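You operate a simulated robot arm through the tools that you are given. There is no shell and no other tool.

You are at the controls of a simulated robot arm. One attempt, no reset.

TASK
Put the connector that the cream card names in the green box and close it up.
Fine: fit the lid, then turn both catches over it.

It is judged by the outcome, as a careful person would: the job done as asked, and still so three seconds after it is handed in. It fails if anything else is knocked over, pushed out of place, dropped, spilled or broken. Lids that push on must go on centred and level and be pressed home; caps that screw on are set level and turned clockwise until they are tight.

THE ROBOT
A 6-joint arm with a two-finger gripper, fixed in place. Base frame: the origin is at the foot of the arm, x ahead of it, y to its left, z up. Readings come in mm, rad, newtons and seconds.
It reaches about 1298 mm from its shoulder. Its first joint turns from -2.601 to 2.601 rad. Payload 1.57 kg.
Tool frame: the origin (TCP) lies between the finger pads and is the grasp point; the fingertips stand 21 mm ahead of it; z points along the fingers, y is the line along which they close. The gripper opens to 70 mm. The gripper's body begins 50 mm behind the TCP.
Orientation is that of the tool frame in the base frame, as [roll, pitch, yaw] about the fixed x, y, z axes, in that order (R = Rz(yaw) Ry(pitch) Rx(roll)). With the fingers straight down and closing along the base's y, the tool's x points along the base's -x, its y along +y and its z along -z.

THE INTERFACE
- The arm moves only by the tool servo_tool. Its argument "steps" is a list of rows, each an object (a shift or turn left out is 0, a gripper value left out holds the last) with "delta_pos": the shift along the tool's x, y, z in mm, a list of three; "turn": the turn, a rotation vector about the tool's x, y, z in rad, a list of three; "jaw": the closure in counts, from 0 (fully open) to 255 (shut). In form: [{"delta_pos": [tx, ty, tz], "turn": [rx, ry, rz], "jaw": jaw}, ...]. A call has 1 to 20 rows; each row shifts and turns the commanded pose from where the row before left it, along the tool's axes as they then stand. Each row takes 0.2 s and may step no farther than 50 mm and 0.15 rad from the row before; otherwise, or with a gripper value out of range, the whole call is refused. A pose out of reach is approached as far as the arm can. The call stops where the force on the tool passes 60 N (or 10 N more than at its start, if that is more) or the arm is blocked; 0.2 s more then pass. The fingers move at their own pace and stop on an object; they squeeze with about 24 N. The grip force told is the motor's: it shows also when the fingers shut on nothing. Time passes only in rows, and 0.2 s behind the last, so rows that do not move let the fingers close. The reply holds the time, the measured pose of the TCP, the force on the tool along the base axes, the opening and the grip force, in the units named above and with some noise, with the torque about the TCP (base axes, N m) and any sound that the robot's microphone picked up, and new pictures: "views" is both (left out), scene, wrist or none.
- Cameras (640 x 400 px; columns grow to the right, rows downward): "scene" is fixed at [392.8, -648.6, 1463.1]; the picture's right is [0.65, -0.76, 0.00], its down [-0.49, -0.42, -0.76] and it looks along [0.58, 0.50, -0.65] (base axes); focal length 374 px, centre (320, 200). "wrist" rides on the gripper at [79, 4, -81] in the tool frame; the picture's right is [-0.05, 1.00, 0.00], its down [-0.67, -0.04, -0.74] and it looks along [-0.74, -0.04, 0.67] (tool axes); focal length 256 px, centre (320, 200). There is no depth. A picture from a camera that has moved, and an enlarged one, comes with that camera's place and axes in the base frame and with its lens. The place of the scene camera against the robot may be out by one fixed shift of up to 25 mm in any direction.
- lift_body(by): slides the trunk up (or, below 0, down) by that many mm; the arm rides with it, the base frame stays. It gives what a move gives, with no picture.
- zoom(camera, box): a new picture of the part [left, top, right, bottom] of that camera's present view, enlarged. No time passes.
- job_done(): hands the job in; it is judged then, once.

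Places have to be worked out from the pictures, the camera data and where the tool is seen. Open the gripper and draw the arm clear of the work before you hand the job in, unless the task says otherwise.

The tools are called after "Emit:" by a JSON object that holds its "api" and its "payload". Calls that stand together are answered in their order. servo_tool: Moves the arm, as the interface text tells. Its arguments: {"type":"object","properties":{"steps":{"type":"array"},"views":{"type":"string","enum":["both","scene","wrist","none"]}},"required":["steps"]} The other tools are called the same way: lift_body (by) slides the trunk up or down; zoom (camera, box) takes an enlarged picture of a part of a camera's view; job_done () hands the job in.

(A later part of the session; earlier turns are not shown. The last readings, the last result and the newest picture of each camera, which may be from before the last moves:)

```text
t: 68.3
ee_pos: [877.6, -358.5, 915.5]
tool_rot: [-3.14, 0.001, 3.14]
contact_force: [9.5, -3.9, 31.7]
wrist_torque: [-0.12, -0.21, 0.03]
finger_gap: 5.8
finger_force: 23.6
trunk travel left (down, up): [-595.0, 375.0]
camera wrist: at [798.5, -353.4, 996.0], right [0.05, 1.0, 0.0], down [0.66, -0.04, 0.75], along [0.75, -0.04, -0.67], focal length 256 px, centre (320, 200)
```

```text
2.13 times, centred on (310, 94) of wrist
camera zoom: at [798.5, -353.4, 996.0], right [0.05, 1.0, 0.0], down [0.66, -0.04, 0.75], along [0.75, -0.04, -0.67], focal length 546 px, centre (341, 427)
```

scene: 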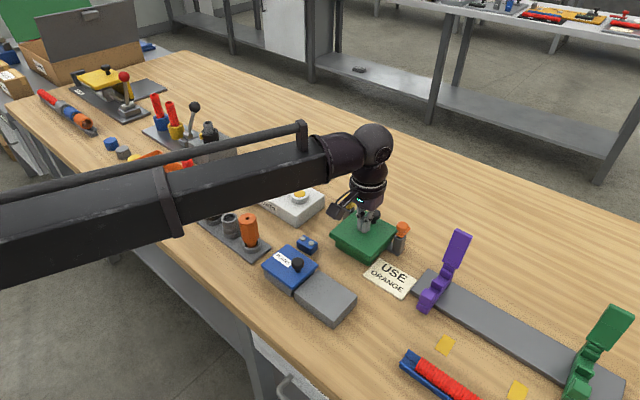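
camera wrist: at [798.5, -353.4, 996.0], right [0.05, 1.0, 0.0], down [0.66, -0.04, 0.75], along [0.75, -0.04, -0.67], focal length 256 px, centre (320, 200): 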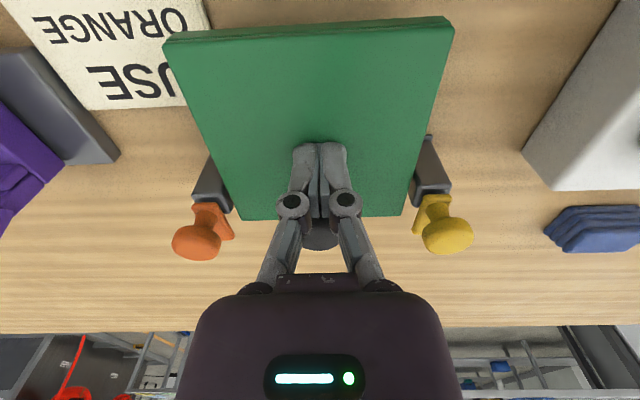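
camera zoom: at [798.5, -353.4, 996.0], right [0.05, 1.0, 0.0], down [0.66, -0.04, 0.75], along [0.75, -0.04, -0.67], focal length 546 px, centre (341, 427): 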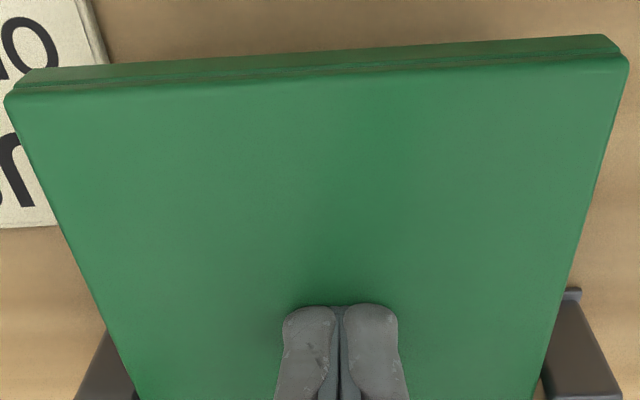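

The lid didn't move at all under ~30 N; it is flush, level and home, with its top at z≈894 beside the post tops. The small side force is just arm compliance. Raising off and measuring the catch domes.

Emit:
{"api": "lift_body", "payload": {"by": 40}}

Emit:
{"api": "servo_tool", "payload": {"steps": [{"delta_pos": [30, 0, 0]}, {"delta_pos": [0, 0, 0]}], "views": "both"}}

Emit:
{"api": "zoom", "payload": {"camera": "wrist", "box": [200, 90, 440, 240]}}

Emit:
{"api": "zoom", "payload": {"camera": "scene", "box": [325, 185, 421, 260]}}

```text
t: 69.1
ee_pos: [879.4, -357.6, 953.8]
tool_rot: [3.141, 0.001, 3.139]
contact_force: [-0.5, -0.3, 0.2]
wrist_torque: [-0.01, 0.0, 0.02]
finger_gap: 0.1
finger_force: 24.2
trunk travel left (down, up): [-635.0, 335.0]
```

```text
t: 69.7
ee_pos: [848.9, -357.6, 953.7]
tool_rot: [-3.141, 0.0, 3.14]
contact_force: [-0.2, -1.2, -0.3]
wrist_torque: [0.02, 0.02, 0.02]
finger_gap: 0.0
finger_force: 24.0
trunk travel left (down, up): [-635.0, 335.0]
camera wrist: at [770.8, -354.2, 1034.0], right [0.05, 1.0, 0.0], down [0.67, -0.04, 0.74], along [0.74, -0.04, -0.67], focal length 256 px, centre (320, 200)
```

scene: 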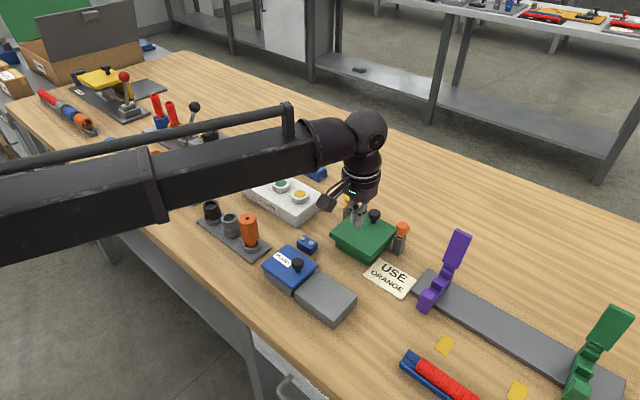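
wrist: 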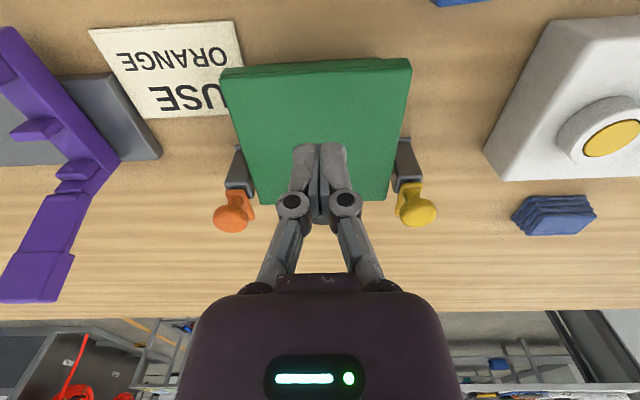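

```text
2.67 times, centred on (320, 165) of wrist
camera zoom: at [770.8, -354.2, 1034.0], right [0.05, 1.0, 0.0], down [0.67, -0.04, 0.74], along [0.74, -0.04, -0.67], focal length 683 px, centre (320, 293)
```

zoom: 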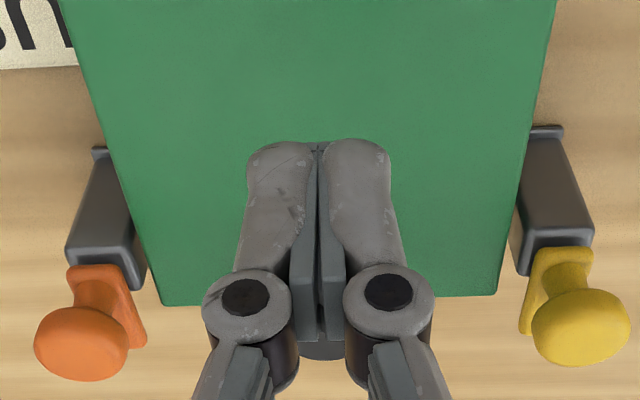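

```text
5.33 times, centred on (373, 222) of scene
camera zoom: at [392.8, -648.6, 1463.1], right [0.65, -0.76, 0.0], down [-0.49, -0.42, -0.76], along [0.58, 0.5, -0.65], focal length 1993 px, centre (37, 80)
```

zoom: 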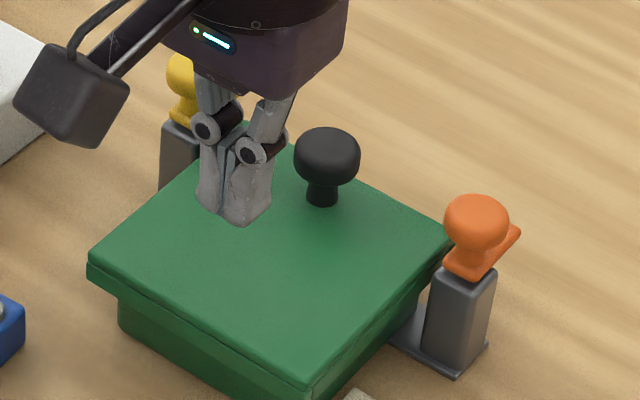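

Dome positions: yellow ≈(914, -292.5), orange ≈(914, -425.7), dome centres z≈920, tabs at z≈895-900 pointing +x. I'll start with yellow, where the jaws along y straddle its tab, so the turn to -y is clockwise seen from above. Raise, open to 45 mm and move over it.

Emit:
{"api": "lift_body", "payload": {"by": 25}}

Emit:
{"api": "servo_tool", "payload": {"steps": [{"delta_pos": [-21.5, 21.8, 0], "jaw": 91}, {"delta_pos": [-21.5, 21.8, 0]}, {"delta_pos": [-21.5, 21.8, 0]}, {"delta_pos": [0, 0, 0]}, {"delta_pos": [0, 0, 0]}], "views": "both"}}

Emit:
{"api": "zoom", "payload": {"camera": "wrist", "box": [220, 70, 420, 195]}}

```text
t: 70.4
ee_pos: [849.0, -358.5, 977.7]
tool_rot: [3.141, 0.002, 3.139]
contact_force: [-0.9, 0.5, -0.1]
wrist_torque: [-0.02, -0.01, -0.02]
finger_gap: 0.0
finger_force: 23.9
trunk travel left (down, up): [-660.0, 310.0]
```

```text
t: 71.6
ee_pos: [914.4, -292.7, 978.3]
tool_rot: [-3.141, -0.001, -3.141]
contact_force: [-1.0, 0.2, 0.4]
wrist_torque: [0.01, 0.02, 0.02]
finger_gap: 45.0
finger_force: 0.0
trunk travel left (down, up): [-660.0, 310.0]
camera wrist: at [835.1, -287.2, 1059.0], right [0.05, 1.0, 0.0], down [0.67, -0.04, 0.74], along [0.74, -0.04, -0.67], focal length 256 px, centre (320, 200)
```

scene: 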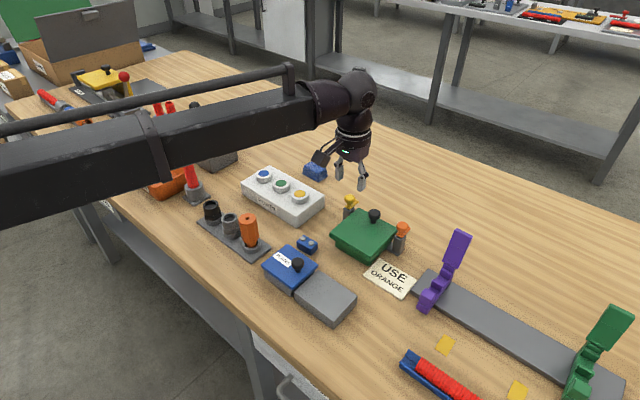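
wrist: 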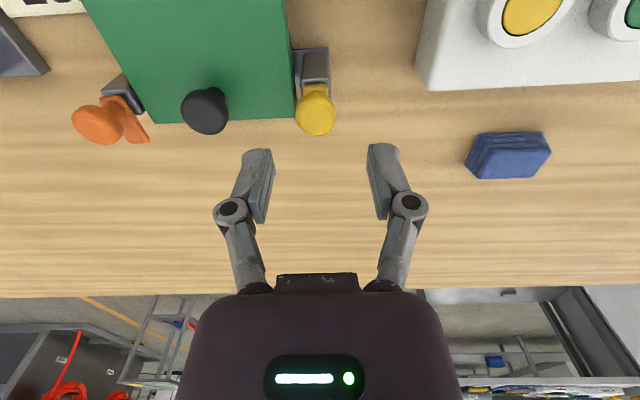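

```text
3.20 times, centred on (320, 132) of wrist
camera zoom: at [835.1, -287.2, 1059.0], right [0.05, 1.0, 0.0], down [0.67, -0.04, 0.74], along [0.74, -0.04, -0.67], focal length 819 px, centre (320, 416)
```

zoom: 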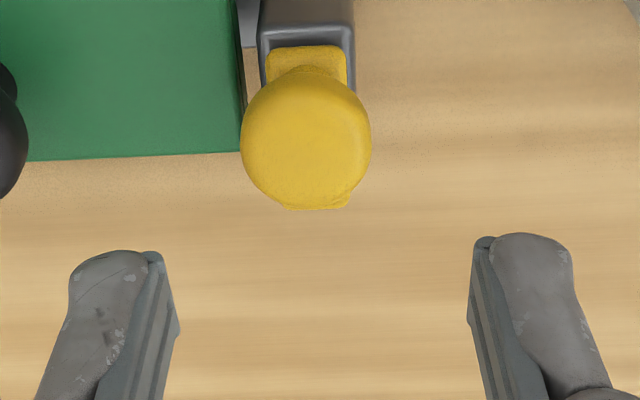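

The dome is 2.5 mm toward -y and ~1 mm toward -x of the tool axis. Correcting and lowering partway around it.

Emit:
{"api": "servo_tool", "payload": {"steps": [{"delta_pos": [1.0, -2.5, 0]}, {"delta_pos": [0, 0, 0]}], "views": "none"}}

Emit:
{"api": "lift_body", "payload": {"by": -42}}

Emit:
{"api": "servo_tool", "payload": {"steps": [{"delta_pos": [0, 0, 0]}], "views": "both"}}

Emit:
{"api": "zoom", "payload": {"camera": "wrist", "box": [220, 90, 420, 215]}}

```text
t: 72.2
ee_pos: [912.7, -294.1, 976.8]
tool_rot: [-3.141, 0.002, 3.139]
contact_force: [-0.1, 0.2, 0.9]
wrist_torque: [0.02, 0.01, 0.03]
finger_gap: 44.8
finger_force: 0.0
trunk travel left (down, up): [-660.0, 310.0]
```

```text
t: 73.1
ee_pos: [912.6, -294.4, 936.7]
tool_rot: [3.141, 0.0, 3.14]
contact_force: [-0.3, 0.0, 0.5]
wrist_torque: [0.01, -0.02, 0.0]
finger_gap: 45.0
finger_force: 0.2
trunk travel left (down, up): [-618.0, 352.0]
```

```text
t: 73.5
ee_pos: [913.6, -294.8, 936.6]
tool_rot: [3.141, 0.001, 3.141]
contact_force: [0.7, -0.2, 0.5]
wrist_torque: [0.01, 0.0, -0.01]
finger_gap: 44.8
finger_force: 0.1
trunk travel left (down, up): [-618.0, 352.0]
camera wrist: at [834.0, -290.6, 1017.1], right [0.05, 1.0, 0.0], down [0.67, -0.04, 0.74], along [0.74, -0.04, -0.67], focal length 256 px, centre (320, 200)
```

scene: 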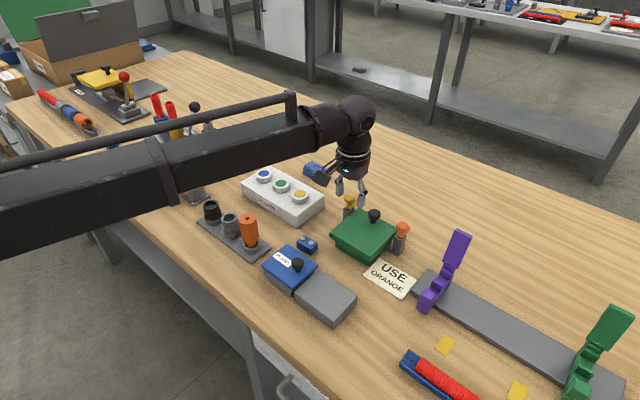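
wrist: 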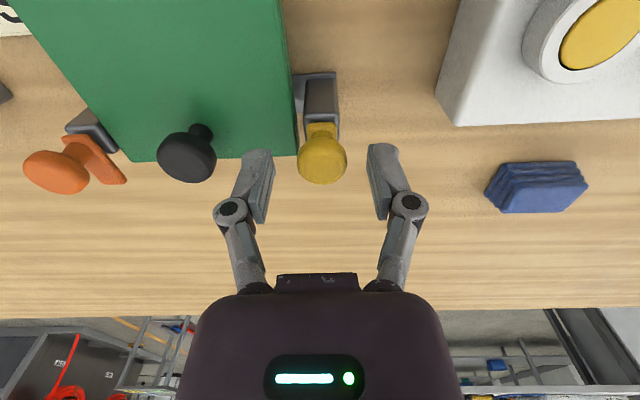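

```text
3.20 times, centred on (320, 152) of wrist
camera zoom: at [834.0, -290.6, 1017.1], right [0.05, 1.0, 0.0], down [0.67, -0.04, 0.74], along [0.74, -0.04, -0.67], focal length 819 px, centre (320, 352)
```

zoom: 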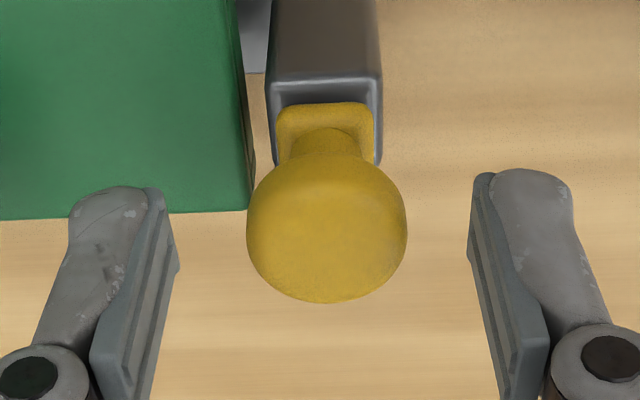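

Aligned within ~1 mm. A small y correction, then lowering so the tips straddle the tab just above lid level.

Emit:
{"api": "servo_tool", "payload": {"steps": [{"delta_pos": [0, 1.0, 0]}, {"delta_pos": [0, 0, 0]}], "views": "none"}}

Emit:
{"api": "lift_body", "payload": {"by": -17}}

Emit:
{"api": "servo_tool", "payload": {"steps": [{"delta_pos": [0, 0, 0]}], "views": "both"}}

Emit:
{"api": "zoom", "payload": {"camera": "wrist", "box": [220, 110, 420, 235]}}

Emit:
{"api": "zoom", "payload": {"camera": "scene", "box": [325, 180, 405, 240]}}

```text
t: 74.1
ee_pos: [913.0, -294.4, 935.9]
tool_rot: [-3.141, 0.001, 3.139]
contact_force: [-0.5, 0.8, -0.4]
wrist_torque: [0.01, 0.0, 0.01]
finger_gap: 45.1
finger_force: 0.0
trunk travel left (down, up): [-618.0, 352.0]
```

```text
t: 74.7
ee_pos: [912.5, -294.1, 920.1]
tool_rot: [-3.141, 0.002, 3.14]
contact_force: [0.2, -0.1, 0.0]
wrist_torque: [0.03, 0.0, 0.0]
finger_gap: 45.2
finger_force: 0.1
trunk travel left (down, up): [-601.0, 369.0]
```

```text
t: 75.1
ee_pos: [913.3, -293.8, 919.7]
tool_rot: [-3.14, 0.001, 3.141]
contact_force: [-0.1, -0.2, -0.7]
wrist_torque: [0.0, 0.03, -0.01]
finger_gap: 45.0
finger_force: 0.1
trunk travel left (down, up): [-601.0, 369.0]
camera wrist: at [834.0, -290.0, 1000.1], right [0.05, 1.0, 0.0], down [0.67, -0.04, 0.74], along [0.74, -0.04, -0.67], focal length 256 px, centre (320, 200)
```

scene: 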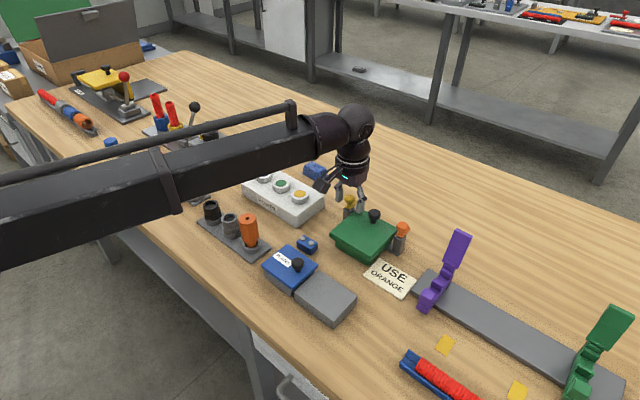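
wrist: 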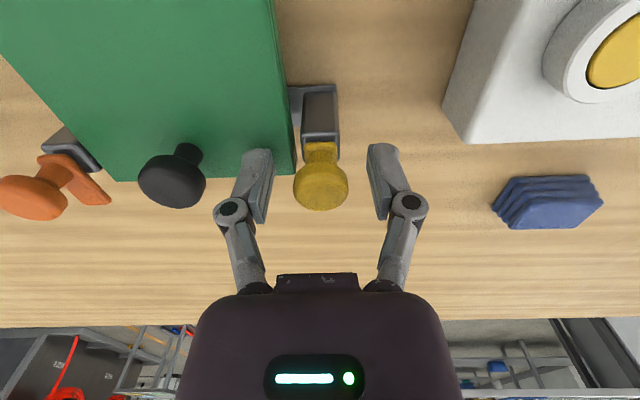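

```text
3.20 times, centred on (320, 172) of wrist
camera zoom: at [834.0, -290.0, 1000.1], right [0.05, 1.0, 0.0], down [0.67, -0.04, 0.74], along [0.74, -0.04, -0.67], focal length 819 px, centre (320, 288)
```

zoom: 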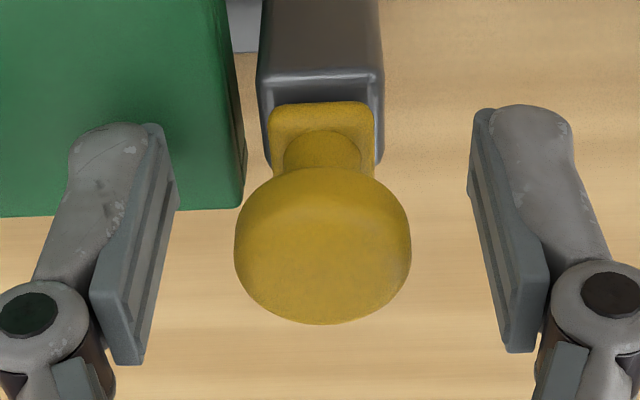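

```text
6.67 times, centred on (365, 210) of scene
camera zoom: at [392.8, -648.6, 1463.1], right [0.65, -0.76, 0.0], down [-0.49, -0.42, -0.76], along [0.58, 0.5, -0.65], focal length 2491 px, centre (20, 133)
```

zoom: 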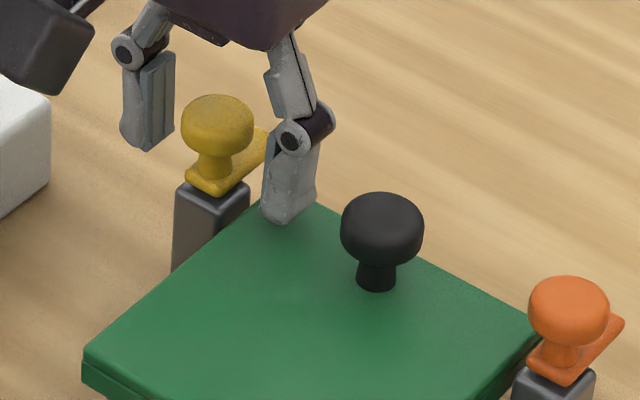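

The dome is centred. Lowering 1.5 mm more and closing on it.

Emit:
{"api": "lift_body", "payload": {"by": -1.5}}

Emit:
{"api": "servo_tool", "payload": {"steps": [{"jaw": 255}, {"delta_pos": [0, 0, 0]}, {"delta_pos": [0, 0, 0]}, {"delta_pos": [0, 0, 0]}], "views": "wrist"}}

Emit:
{"api": "zoom", "payload": {"camera": "wrist", "box": [220, 110, 420, 235]}}

```text
t: 75.6
ee_pos: [913.2, -294.6, 917.4]
tool_rot: [-3.141, 0.0, 3.139]
contact_force: [0.3, -0.1, 0.1]
wrist_torque: [0.03, 0.01, -0.04]
finger_gap: 45.1
finger_force: 0.0
trunk travel left (down, up): [-599.0, 371.0]
```

```text
t: 76.6
ee_pos: [913.7, -293.2, 918.2]
tool_rot: [3.141, 0.0, 3.138]
contact_force: [3.3, 1.3, 6.9]
wrist_torque: [0.02, 0.02, -0.01]
finger_gap: 22.4
finger_force: 32.1
trunk travel left (down, up): [-599.0, 371.0]
camera wrist: at [833.9, -289.7, 998.9], right [0.05, 1.0, 0.0], down [0.67, -0.04, 0.75], along [0.74, -0.04, -0.67], focal length 256 px, centre (320, 200)
```

wrist: 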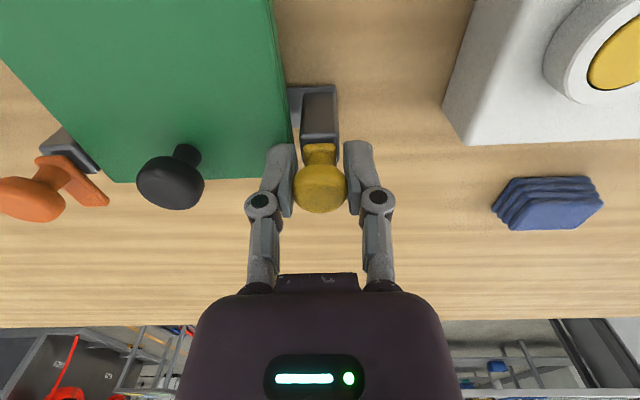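

```text
3.20 times, centred on (320, 172) of wrist
camera zoom: at [833.9, -289.7, 998.9], right [0.05, 1.0, 0.0], down [0.67, -0.04, 0.75], along [0.74, -0.04, -0.67], focal length 819 px, centre (320, 288)
```

zoom: 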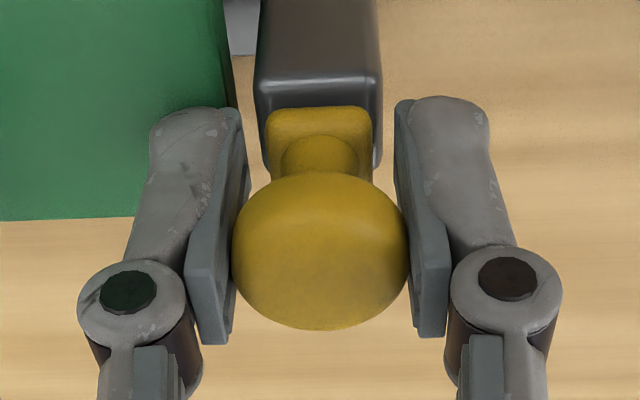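

Gripped (22.4 mm gap), but there's a 7 N upward push, perhaps a tip grazing something. I'll raise by 1.5 mm to relieve it.

Emit:
{"api": "lift_body", "payload": {"by": 1.5}}

Emit:
{"api": "servo_tool", "payload": {"steps": [{"delta_pos": [0, 0, 0]}, {"delta_pos": [0, 0, 0]}], "views": "none"}}

```text
t: 77.1
ee_pos: [912.8, -293.5, 917.9]
tool_rot: [3.141, -0.002, 3.14]
contact_force: [-4.7, 4.7, -13.4]
wrist_torque: [-0.02, -0.82, 0.0]
finger_gap: 22.8
finger_force: 32.1
trunk travel left (down, up): [-601.0, 369.0]
```

```text
t: 77.7
ee_pos: [913.1, -293.5, 918.6]
tool_rot: [-3.141, -0.001, 3.139]
contact_force: [-9.5, 6.8, -19.5]
wrist_torque: [-0.04, -0.55, 0.02]
finger_gap: 22.6
finger_force: 31.9
trunk travel left (down, up): [-601.0, 369.0]
```

The grip holds the dome firmly, so the best height is in between. Lowering 1 mm back to unload it.

Emit:
{"api": "lift_body", "payload": {"by": -1.0}}

Emit:
{"api": "servo_tool", "payload": {"steps": [{"delta_pos": [0, 0, 0]}, {"delta_pos": [0, 0, 0]}], "views": "none"}}

```text
t: 78.2
ee_pos: [912.4, -293.9, 919.0]
tool_rot: [-3.141, -0.004, 3.141]
contact_force: [-7.1, 5.2, -6.8]
wrist_torque: [-0.03, 0.9, 0.0]
finger_gap: 22.7
finger_force: 32.2
trunk travel left (down, up): [-600.0, 370.0]
```

```text
t: 78.8
ee_pos: [913.7, -294.1, 918.2]
tool_rot: [-3.141, 0.001, 3.141]
contact_force: [-6.8, 5.1, -6.7]
wrist_torque: [-0.02, 0.73, -0.02]
finger_gap: 22.4
finger_force: 31.9
trunk travel left (down, up): [-600.0, 370.0]
```

Loads are small now. I'll try turning clockwise (tool +z) by 0.3 rad and look.

Emit:
{"api": "servo_tool", "payload": {"steps": [{"turn": [0, 0, 0.08]}, {"turn": [0, 0, 0.08]}, {"turn": [0, 0, 0.08]}, {"turn": [0, 0, 0.08]}, {"delta_pos": [0, 0, 0]}], "views": "both"}}

Emit:
{"api": "zoom", "payload": {"camera": "wrist", "box": [220, 110, 420, 235]}}

Emit:
{"api": "zoom", "payload": {"camera": "scene", "box": [325, 180, 405, 240]}}

```text
t: 80.0
ee_pos: [913.0, -293.5, 918.3]
tool_rot: [3.141, 0.001, 2.818]
contact_force: [0.3, 3.5, 1.6]
wrist_torque: [-0.07, -0.13, -0.01]
finger_gap: 22.7
finger_force: 31.5
trunk travel left (down, up): [-600.0, 370.0]
camera wrist: at [839.3, -264.9, 999.0], right [0.37, 0.93, 0.0], down [0.62, -0.24, 0.75], along [0.69, -0.27, -0.67], focal length 256 px, centre (320, 200)
```

scene: 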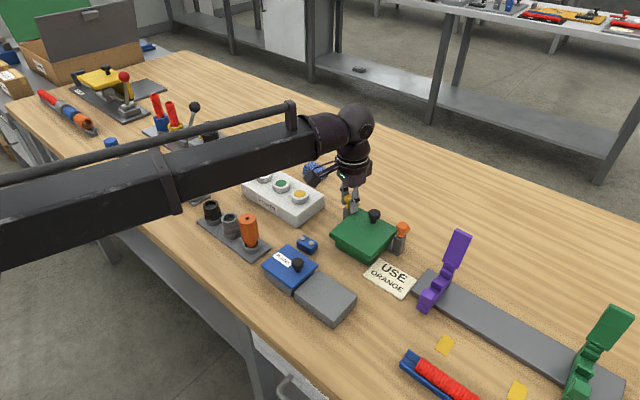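
wrist: 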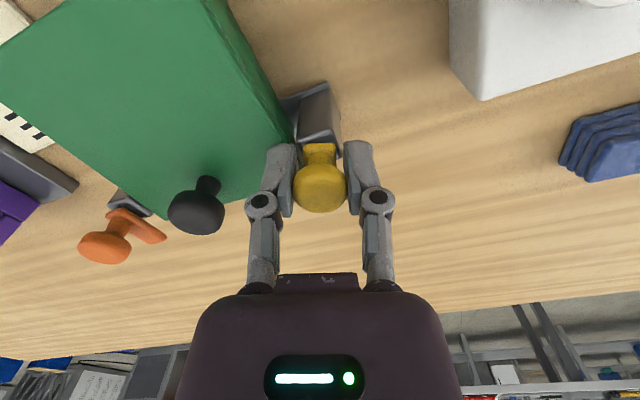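

```text
3.20 times, centred on (320, 172) of wrist
camera zoom: at [839.3, -264.9, 999.0], right [0.37, 0.93, 0.0], down [0.62, -0.24, 0.75], along [0.69, -0.27, -0.67], focal length 819 px, centre (320, 288)
```

zoom: 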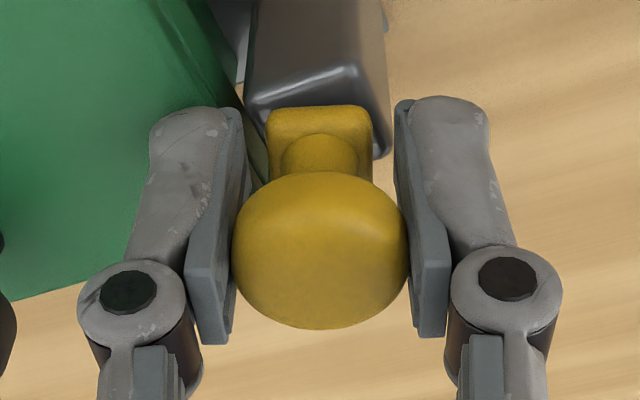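

```text
6.67 times, centred on (365, 210) of scene
camera zoom: at [392.8, -648.6, 1463.1], right [0.65, -0.76, 0.0], down [-0.49, -0.42, -0.76], along [0.58, 0.5, -0.65], focal length 2491 px, centre (20, 133)
```

zoom: 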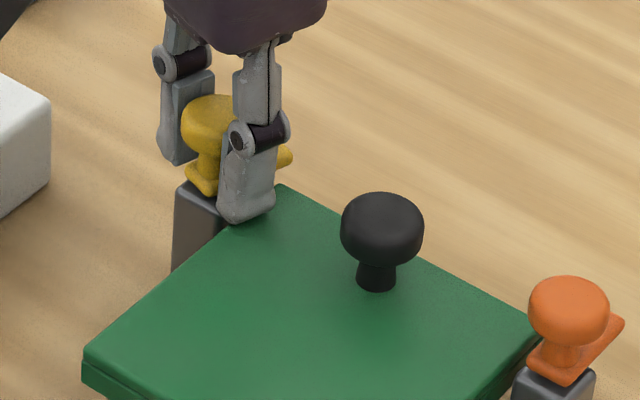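

The catch turns with the gripper: the tab stays aligned with the fingers while the post appears rotated. Continuing the clockwise turn toward 90°.

Emit:
{"api": "servo_tool", "payload": {"steps": [{"turn": [0, 0, 0.1]}, {"turn": [0, 0, 0.1]}, {"turn": [0, 0, 0.1]}, {"turn": [0, 0, 0.1]}, {"turn": [0, 0, 0.1]}, {"turn": [0, 0, 0.1]}, {"turn": [0, 0, 0.1]}, {"delta_pos": [0, 0, 0]}], "views": "both"}}

Emit:
{"api": "zoom", "payload": {"camera": "wrist", "box": [220, 110, 420, 235]}}

Emit:
{"api": "zoom", "payload": {"camera": "scene", "box": [325, 180, 405, 240]}}

```text
t: 81.8
ee_pos: [913.0, -293.9, 918.2]
tool_rot: [3.141, 0.0, 2.118]
contact_force: [5.2, 2.7, 2.9]
wrist_torque: [-0.02, -0.01, -0.01]
finger_gap: 22.5
finger_force: 32.6
trunk travel left (down, up): [-600.0, 370.0]
camera wrist: at [875.5, -224.2, 999.1], right [0.88, 0.47, 0.0], down [0.32, -0.59, 0.74], along [0.35, -0.66, -0.67], focal length 256 px, centre (320, 200)
```

scene: 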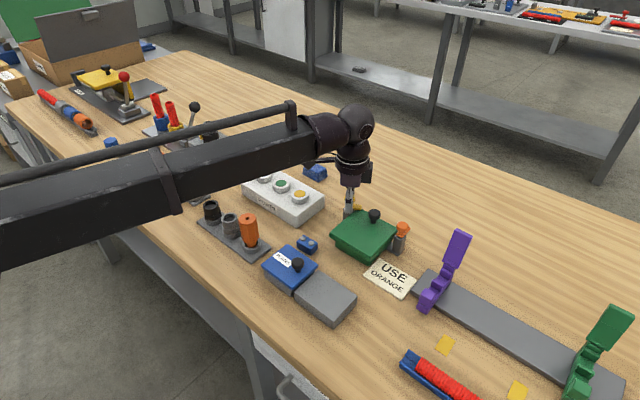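
wrist: 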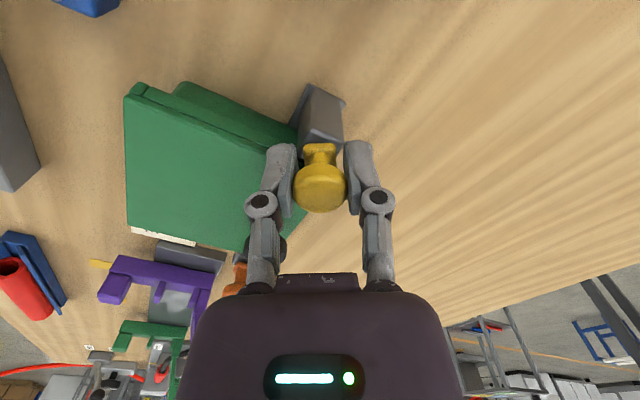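

```text
3.20 times, centred on (320, 172) of wrist
camera zoom: at [875.5, -224.2, 999.1], right [0.88, 0.47, 0.0], down [0.32, -0.59, 0.74], along [0.35, -0.66, -0.67], focal length 819 px, centre (320, 288)
```

zoom: 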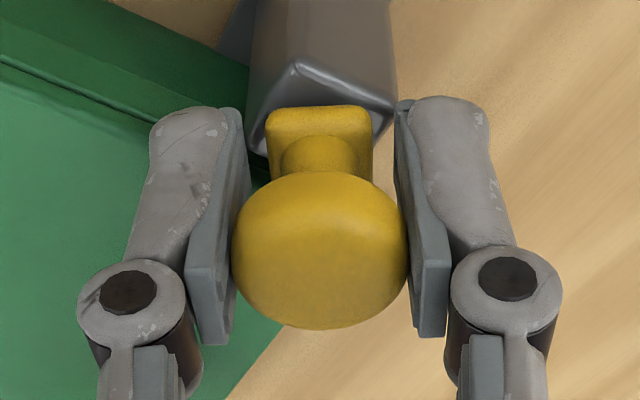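

```text
6.67 times, centred on (365, 210) of scene
camera zoom: at [392.8, -648.6, 1463.1], right [0.65, -0.76, 0.0], down [-0.49, -0.42, -0.76], along [0.58, 0.5, -0.65], focal length 2491 px, centre (20, 133)
```

zoom: 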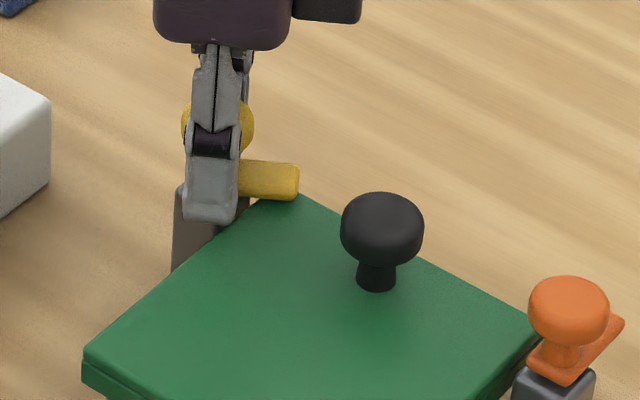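

The yellow tab is swinging over the lid without resistance (about 58° so far). Finishing the turn to 90°.

Emit:
{"api": "servo_tool", "payload": {"steps": [{"turn": [0, 0, 0.1]}, {"turn": [0, 0, 0.1]}, {"turn": [0, 0, 0.1]}, {"turn": [0, 0, 0.1]}, {"turn": [0, 0, 0.1]}, {"turn": [0, 0, 0.05]}, {"delta_pos": [0, 0, 0]}], "views": "both"}}

Emit:
{"api": "zoom", "payload": {"camera": "wrist", "box": [220, 110, 420, 235]}}

Emit:
{"api": "zoom", "payload": {"camera": "scene", "box": [325, 180, 405, 240]}}

```text
t: 83.5
ee_pos: [912.5, -293.6, 918.4]
tool_rot: [3.142, -0.001, 1.569]
contact_force: [2.1, -0.3, 2.0]
wrist_torque: [0.27, 0.01, 0.03]
finger_gap: 22.6
finger_force: 31.9
trunk travel left (down, up): [-600.0, 370.0]
camera wrist: at [917.5, -214.8, 999.0], right [1.0, -0.05, 0.0], down [-0.04, -0.67, 0.75], along [-0.04, -0.74, -0.67], focal length 256 px, centre (320, 200)
```

scene: 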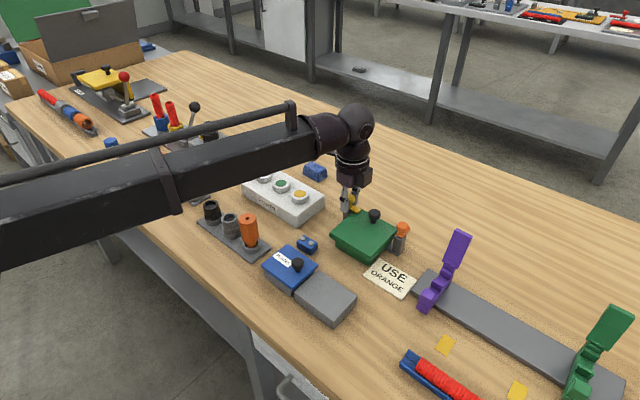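
wrist: 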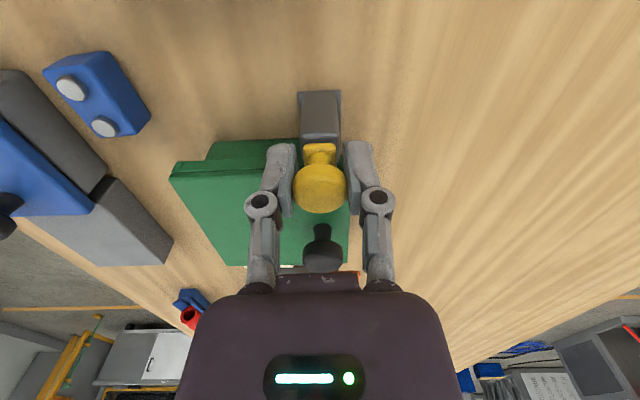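

```text
3.20 times, centred on (320, 172) of wrist
camera zoom: at [917.5, -214.8, 999.0], right [1.0, -0.05, 0.0], down [-0.04, -0.67, 0.75], along [-0.04, -0.74, -0.67], focal length 819 px, centre (320, 288)
```

zoom: 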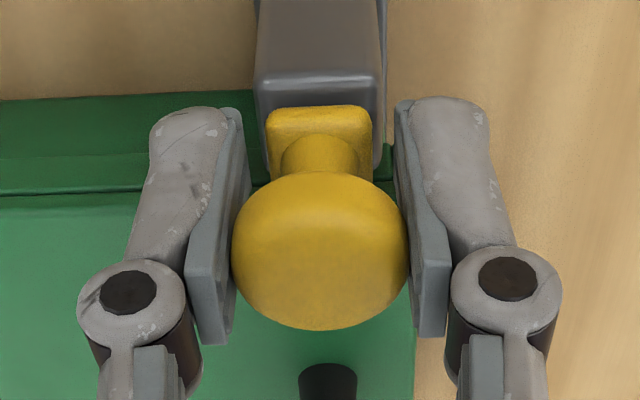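

```text
6.67 times, centred on (365, 210) of scene
camera zoom: at [392.8, -648.6, 1463.1], right [0.65, -0.76, 0.0], down [-0.49, -0.42, -0.76], along [0.58, 0.5, -0.65], focal length 2491 px, centre (20, 133)
```

zoom: 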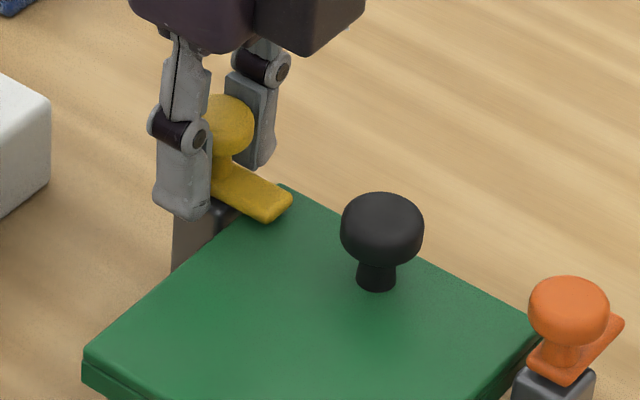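

The yellow catch now points straight over the lid at 90°. Opening and lifting clear.

Emit:
{"api": "servo_tool", "payload": {"steps": [{"jaw": 91}, {"delta_pos": [0, 0, 0]}, {"delta_pos": [0, 0, 0]}], "views": "none"}}

Emit:
{"api": "lift_body", "payload": {"by": 70}}

Emit:
{"api": "servo_tool", "payload": {"steps": [{"delta_pos": [0, 0, 0]}], "views": "both"}}

Emit:
{"api": "zoom", "payload": {"camera": "scene", "box": [325, 185, 421, 260]}}

Emit:
{"api": "zoom", "payload": {"camera": "wrist", "box": [200, 90, 440, 240]}}

```text
t: 84.2
ee_pos: [912.3, -294.5, 917.4]
tool_rot: [-3.141, -0.001, 1.57]
contact_force: [0.8, 0.8, -0.4]
wrist_torque: [0.03, 0.03, -0.01]
finger_gap: 44.9
finger_force: 0.0
trunk travel left (down, up): [-600.0, 370.0]
```

```text
t: 85.3
ee_pos: [913.6, -294.1, 988.8]
tool_rot: [3.141, -0.001, 1.572]
contact_force: [-0.2, 0.3, 0.5]
wrist_torque: [0.01, -0.04, 0.02]
finger_gap: 44.8
finger_force: 0.0
trunk travel left (down, up): [-670.0, 300.0]
```

```text
t: 85.7
ee_pos: [912.3, -294.3, 987.8]
tool_rot: [3.141, -0.001, 1.569]
contact_force: [0.3, 0.4, 0.4]
wrist_torque: [0.01, 0.04, -0.02]
finger_gap: 45.0
finger_force: 0.0
trunk travel left (down, up): [-670.0, 300.0]
camera wrist: at [917.4, -214.8, 1069.0], right [1.0, -0.05, 0.0], down [-0.04, -0.67, 0.74], along [-0.04, -0.74, -0.67], focal length 256 px, centre (320, 200)
```

scene: 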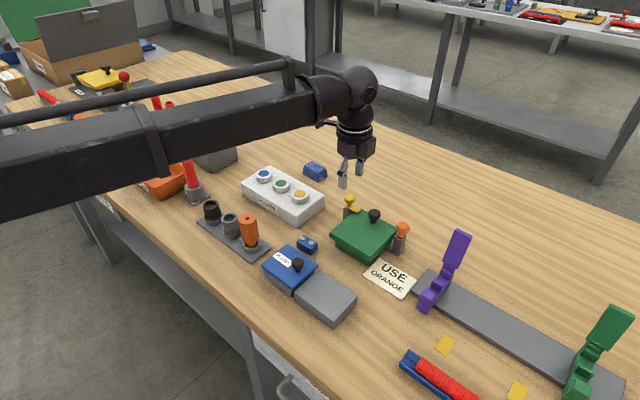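
wrist: 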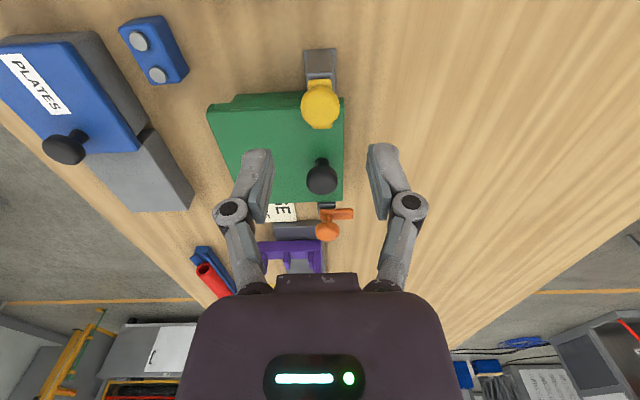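

```text
5.33 times, centred on (373, 222) of scene
camera zoom: at [392.8, -648.6, 1463.1], right [0.65, -0.76, 0.0], down [-0.49, -0.42, -0.76], along [0.58, 0.5, -0.65], focal length 1993 px, centre (37, 80)
```

zoom: 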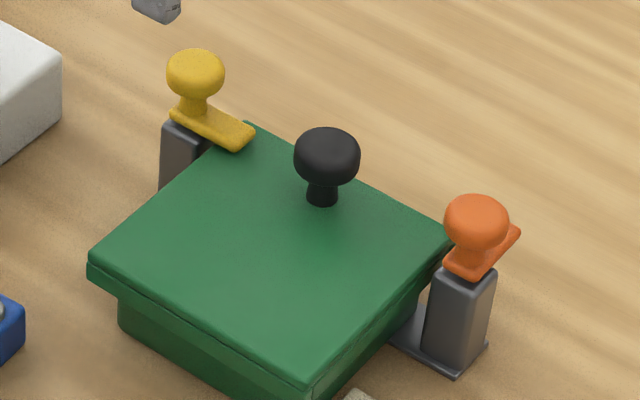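

```text
2.67 times, centred on (320, 165) of wrist
camera zoom: at [917.4, -214.8, 1069.0], right [1.0, -0.05, 0.0], down [-0.04, -0.67, 0.74], along [-0.04, -0.74, -0.67], focal length 683 px, centre (320, 293)
```

zoom: 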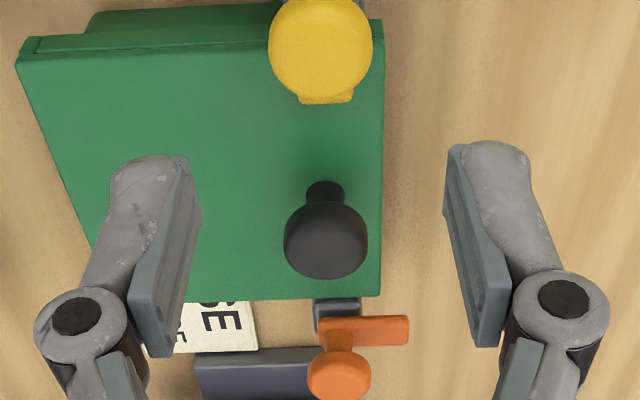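

Yellow is done: its tab lies over the lid edge. For orange I keep this tool orientation (jaws along x, camera on the +y side, away from the purple lever). I'll grip the dome just above its tab and turn counter-clockwise, moving over it now.

Emit:
{"api": "servo_tool", "payload": {"steps": [{"delta_pos": [-43.5, 0, 0]}, {"delta_pos": [-43.5, 0, 0]}, {"delta_pos": [-43.5, 0, 0]}, {"delta_pos": [0, 0, 0]}, {"delta_pos": [0, 0, 0]}], "views": "both"}}

Emit:
{"api": "zoom", "payload": {"camera": "wrist", "box": [220, 60, 420, 185]}}

```text
t: 86.9
ee_pos: [914.2, -425.1, 987.6]
tool_rot: [-3.141, 0.001, 1.57]
contact_force: [-0.7, 0.5, 0.1]
wrist_torque: [-0.01, -0.01, 0.02]
finger_gap: 45.1
finger_force: 0.1
trunk travel left (down, up): [-670.0, 300.0]
camera wrist: at [918.9, -345.6, 1069.0], right [1.0, -0.05, 0.0], down [-0.04, -0.67, 0.75], along [-0.04, -0.74, -0.67], focal length 256 px, centre (320, 200)
```

scene: 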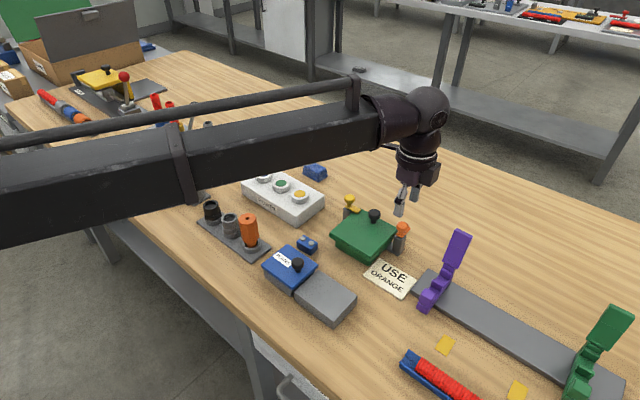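
wrist: 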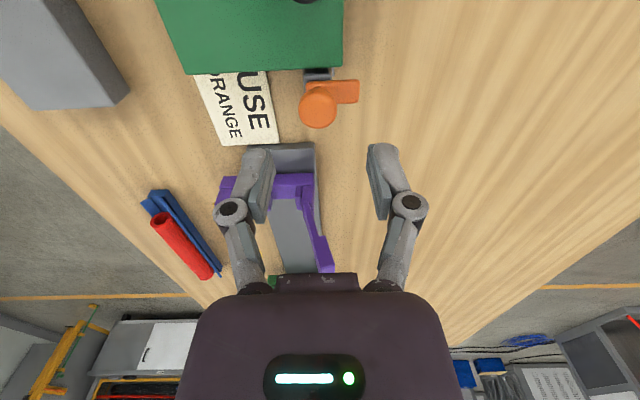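

```text
3.20 times, centred on (320, 122) of wrist
camera zoom: at [918.9, -345.6, 1069.0], right [1.0, -0.05, 0.0], down [-0.04, -0.67, 0.75], along [-0.04, -0.74, -0.67], focal length 819 px, centre (320, 448)
```

zoom: 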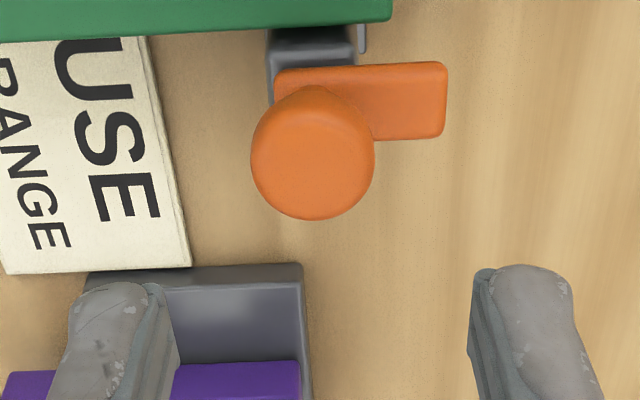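

The dome is ~1.4 mm toward -x and ~1 mm toward -y of the tool axis. Correcting and lowering partway.

Emit:
{"api": "servo_tool", "payload": {"steps": [{"delta_pos": [-1.0, -1.4, 0]}, {"delta_pos": [0, 0, 0]}], "views": "none"}}

Emit:
{"api": "lift_body", "payload": {"by": -48}}

Emit:
{"api": "servo_tool", "payload": {"steps": [{"delta_pos": [0, 0, 0]}], "views": "both"}}

Emit:
{"api": "zoom", "payload": {"camera": "wrist", "box": [220, 90, 420, 215]}}

```text
t: 87.5
ee_pos: [912.3, -427.1, 988.8]
tool_rot: [-3.141, 0.002, 1.571]
contact_force: [0.8, -0.4, -0.3]
wrist_torque: [-0.01, 0.01, 0.02]
finger_gap: 45.0
finger_force: 0.2
trunk travel left (down, up): [-670.0, 300.0]
```

```text
t: 88.4
ee_pos: [913.2, -426.4, 940.6]
tool_rot: [-3.14, -0.001, 1.571]
contact_force: [0.5, 0.4, -0.4]
wrist_torque: [0.02, 0.01, -0.02]
finger_gap: 44.8
finger_force: 0.0
trunk travel left (down, up): [-622.0, 348.0]
```

```text
t: 88.8
ee_pos: [912.1, -425.6, 941.1]
tool_rot: [-3.14, -0.001, 1.571]
contact_force: [0.9, 0.0, 1.1]
wrist_torque: [-0.01, 0.02, 0.0]
finger_gap: 45.0
finger_force: 0.0
trunk travel left (down, up): [-622.0, 348.0]
camera wrist: at [917.0, -346.4, 1021.1], right [1.0, -0.05, 0.0], down [-0.04, -0.67, 0.74], along [-0.04, -0.74, -0.67], focal length 256 px, centre (320, 200)
```

scene: 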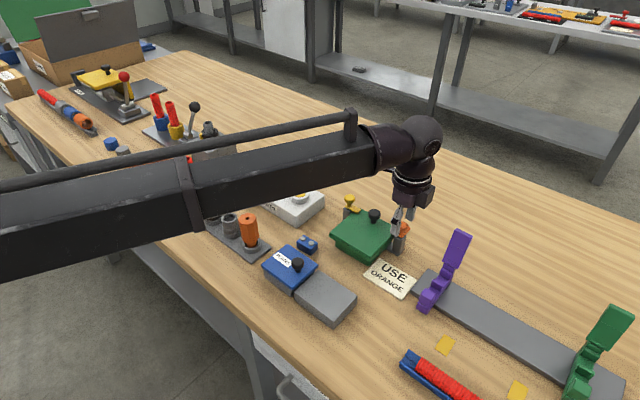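
wrist: 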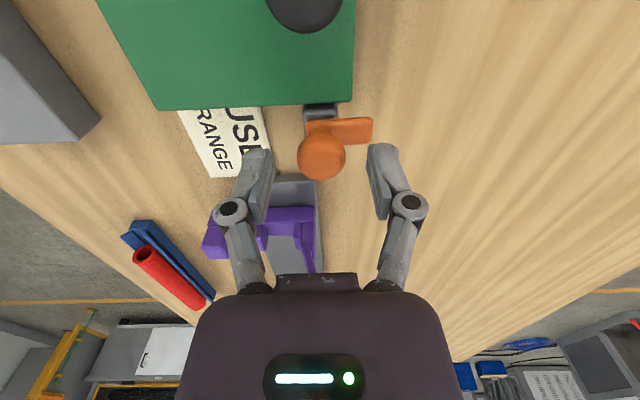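

```text
3.20 times, centred on (320, 152) of wrist
camera zoom: at [917.0, -346.4, 1021.1], right [1.0, -0.05, 0.0], down [-0.04, -0.67, 0.74], along [-0.04, -0.74, -0.67], focal length 819 px, centre (320, 352)
```

zoom: 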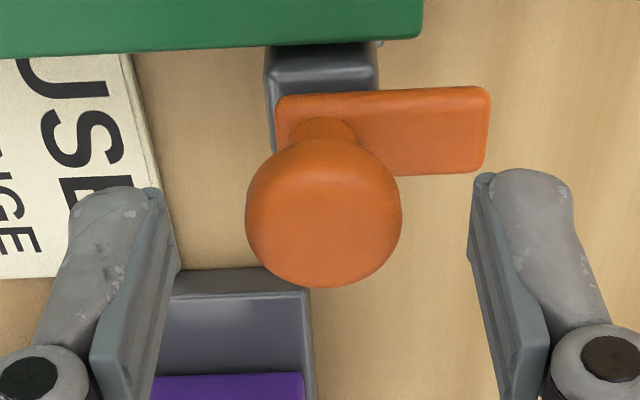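

Well aligned now. I'll lower until the tips are just above the tab (TCP z≈924.5) and close on the dome.

Emit:
{"api": "lift_body", "payload": {"by": -15.7}}

Emit:
{"api": "servo_tool", "payload": {"steps": [{"jaw": 255}, {"delta_pos": [0, 0, 0]}, {"delta_pos": [0, 0, 0]}, {"delta_pos": [0, 0, 0]}], "views": "both"}}

Emit:
{"api": "zoom", "payload": {"camera": "wrist", "box": [220, 110, 420, 235]}}

Emit:
{"api": "zoom", "payload": {"camera": "scene", "box": [360, 190, 440, 250]}}

```text
t: 89.5
ee_pos: [912.0, -425.7, 924.3]
tool_rot: [3.141, 0.0, 1.569]
contact_force: [0.0, 0.2, 0.8]
wrist_torque: [0.03, -0.01, -0.02]
finger_gap: 44.8
finger_force: 0.2
trunk travel left (down, up): [-606.0, 364.0]
```

```text
t: 90.5
ee_pos: [913.8, -427.4, 925.1]
tool_rot: [-3.141, 0.0, 1.571]
contact_force: [7.7, -2.2, 8.3]
wrist_torque: [0.01, -0.06, -0.02]
finger_gap: 22.9
finger_force: 32.5
trunk travel left (down, up): [-606.0, 364.0]
camera wrist: at [917.3, -346.3, 1005.5], right [1.0, -0.05, 0.0], down [-0.04, -0.67, 0.75], along [-0.04, -0.74, -0.67], focal length 256 px, centre (320, 200)
```

scene: 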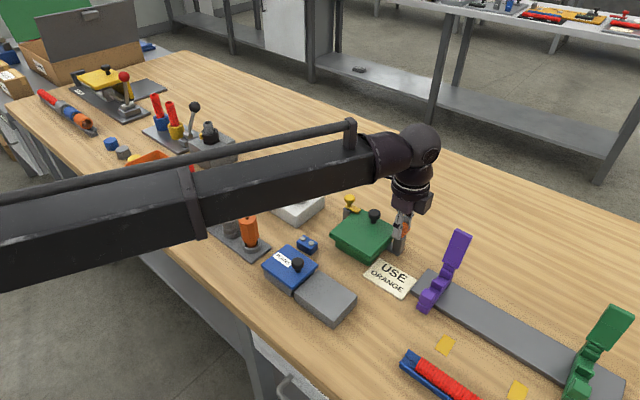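
wrist: 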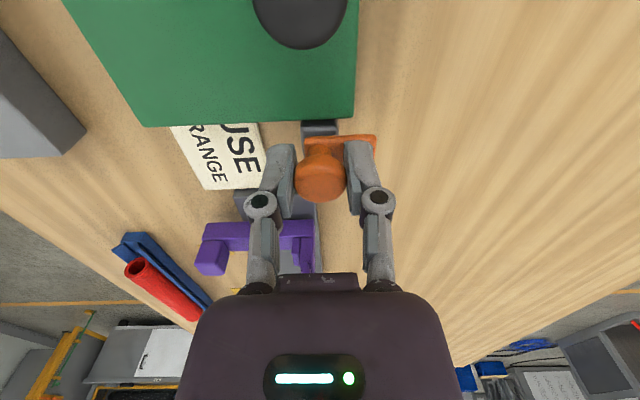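

```text
3.20 times, centred on (320, 172) of wrist
camera zoom: at [917.3, -346.3, 1005.5], right [1.0, -0.05, 0.0], down [-0.04, -0.67, 0.75], along [-0.04, -0.74, -0.67], focal length 819 px, centre (320, 288)
```

zoom: 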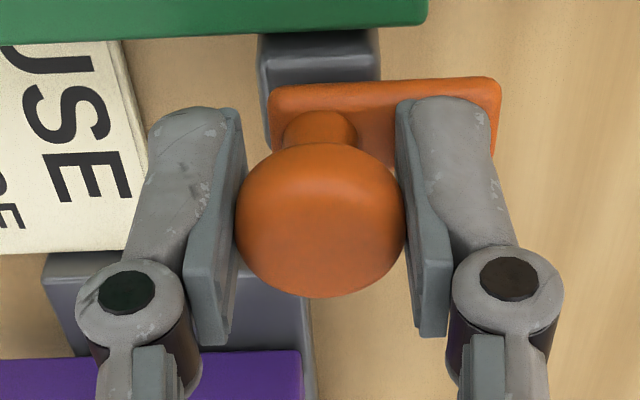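

```text
6.67 times, centred on (400, 220) of scene
camera zoom: at [392.8, -648.6, 1463.1], right [0.65, -0.76, 0.0], down [-0.49, -0.42, -0.76], along [0.58, 0.5, -0.65], focal length 2491 px, centre (-213, 67)
```

zoom: 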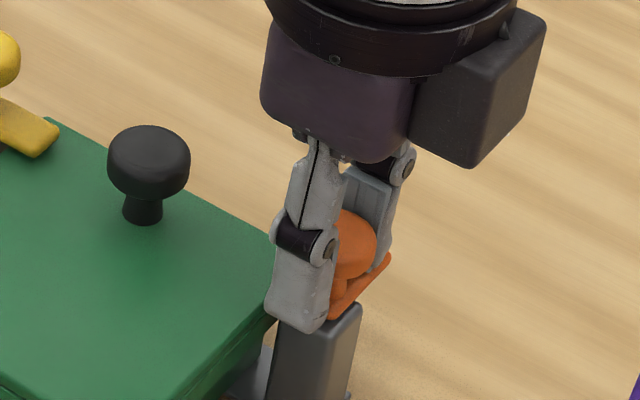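

Gripped (22.9 mm gap). Easing up 0.4 mm, then starting the counter-clockwise turn (tool -z).

Emit:
{"api": "lift_body", "payload": {"by": 0.4}}

Emit:
{"api": "servo_tool", "payload": {"steps": [{"turn": [0, 0, -0.08]}, {"turn": [0, 0, -0.08]}, {"turn": [0, 0, -0.08]}, {"turn": [0, 0, -0.08]}, {"delta_pos": [0, 0, 0]}], "views": "both"}}

Emit:
{"api": "zoom", "payload": {"camera": "wrist", "box": [220, 110, 420, 235]}}

Emit:
{"api": "zoom", "payload": {"camera": "scene", "box": [360, 190, 440, 250]}}

```text
t: 91.0
ee_pos: [912.7, -424.8, 924.4]
tool_rot: [3.141, -0.001, 1.571]
contact_force: [8.2, -1.4, 4.4]
wrist_torque: [-0.15, -0.07, -0.01]
finger_gap: 23.0
finger_force: 32.1
trunk travel left (down, up): [-606.0, 364.0]
```

```text
t: 92.2
ee_pos: [912.7, -425.5, 924.7]
tool_rot: [3.141, 0.001, 1.891]
contact_force: [14.3, -3.7, 9.1]
wrist_torque: [0.16, -0.03, 0.02]
finger_gap: 23.2
finger_force: 32.9
trunk travel left (down, up): [-606.0, 364.0]
camera wrist: at [892.0, -349.0, 1005.5], right [0.96, 0.26, 0.0], down [0.18, -0.64, 0.75], along [0.2, -0.72, -0.67], focal length 256 px, centre (320, 200)
```

scene: 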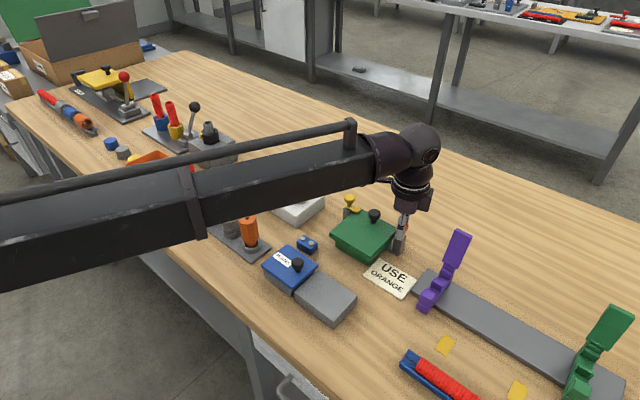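
wrist: 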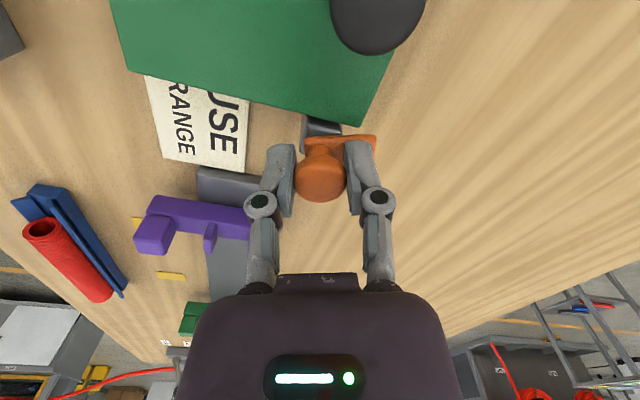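

```text
3.20 times, centred on (320, 172) of wrist
camera zoom: at [892.0, -349.0, 1005.5], right [0.96, 0.26, 0.0], down [0.18, -0.64, 0.75], along [0.2, -0.72, -0.67], focal length 819 px, centre (320, 288)
```

zoom: 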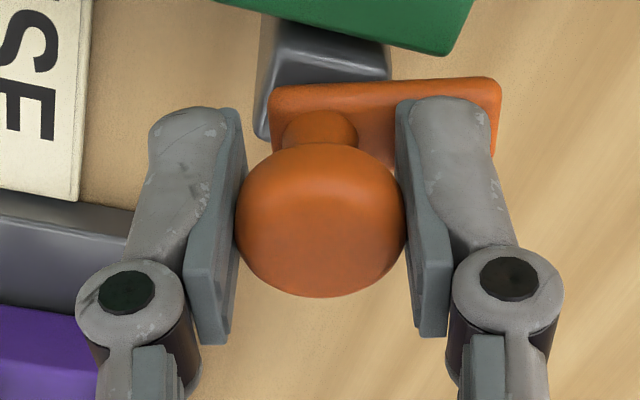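

```text
6.67 times, centred on (400, 220) of scene
camera zoom: at [392.8, -648.6, 1463.1], right [0.65, -0.76, 0.0], down [-0.49, -0.42, -0.76], along [0.58, 0.5, -0.65], focal length 2491 px, centre (-213, 67)
```

zoom: 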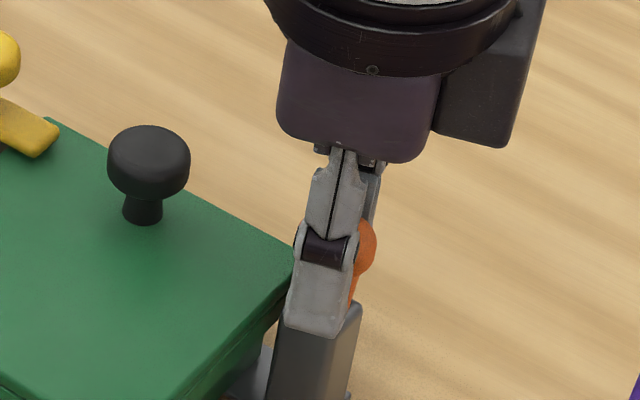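

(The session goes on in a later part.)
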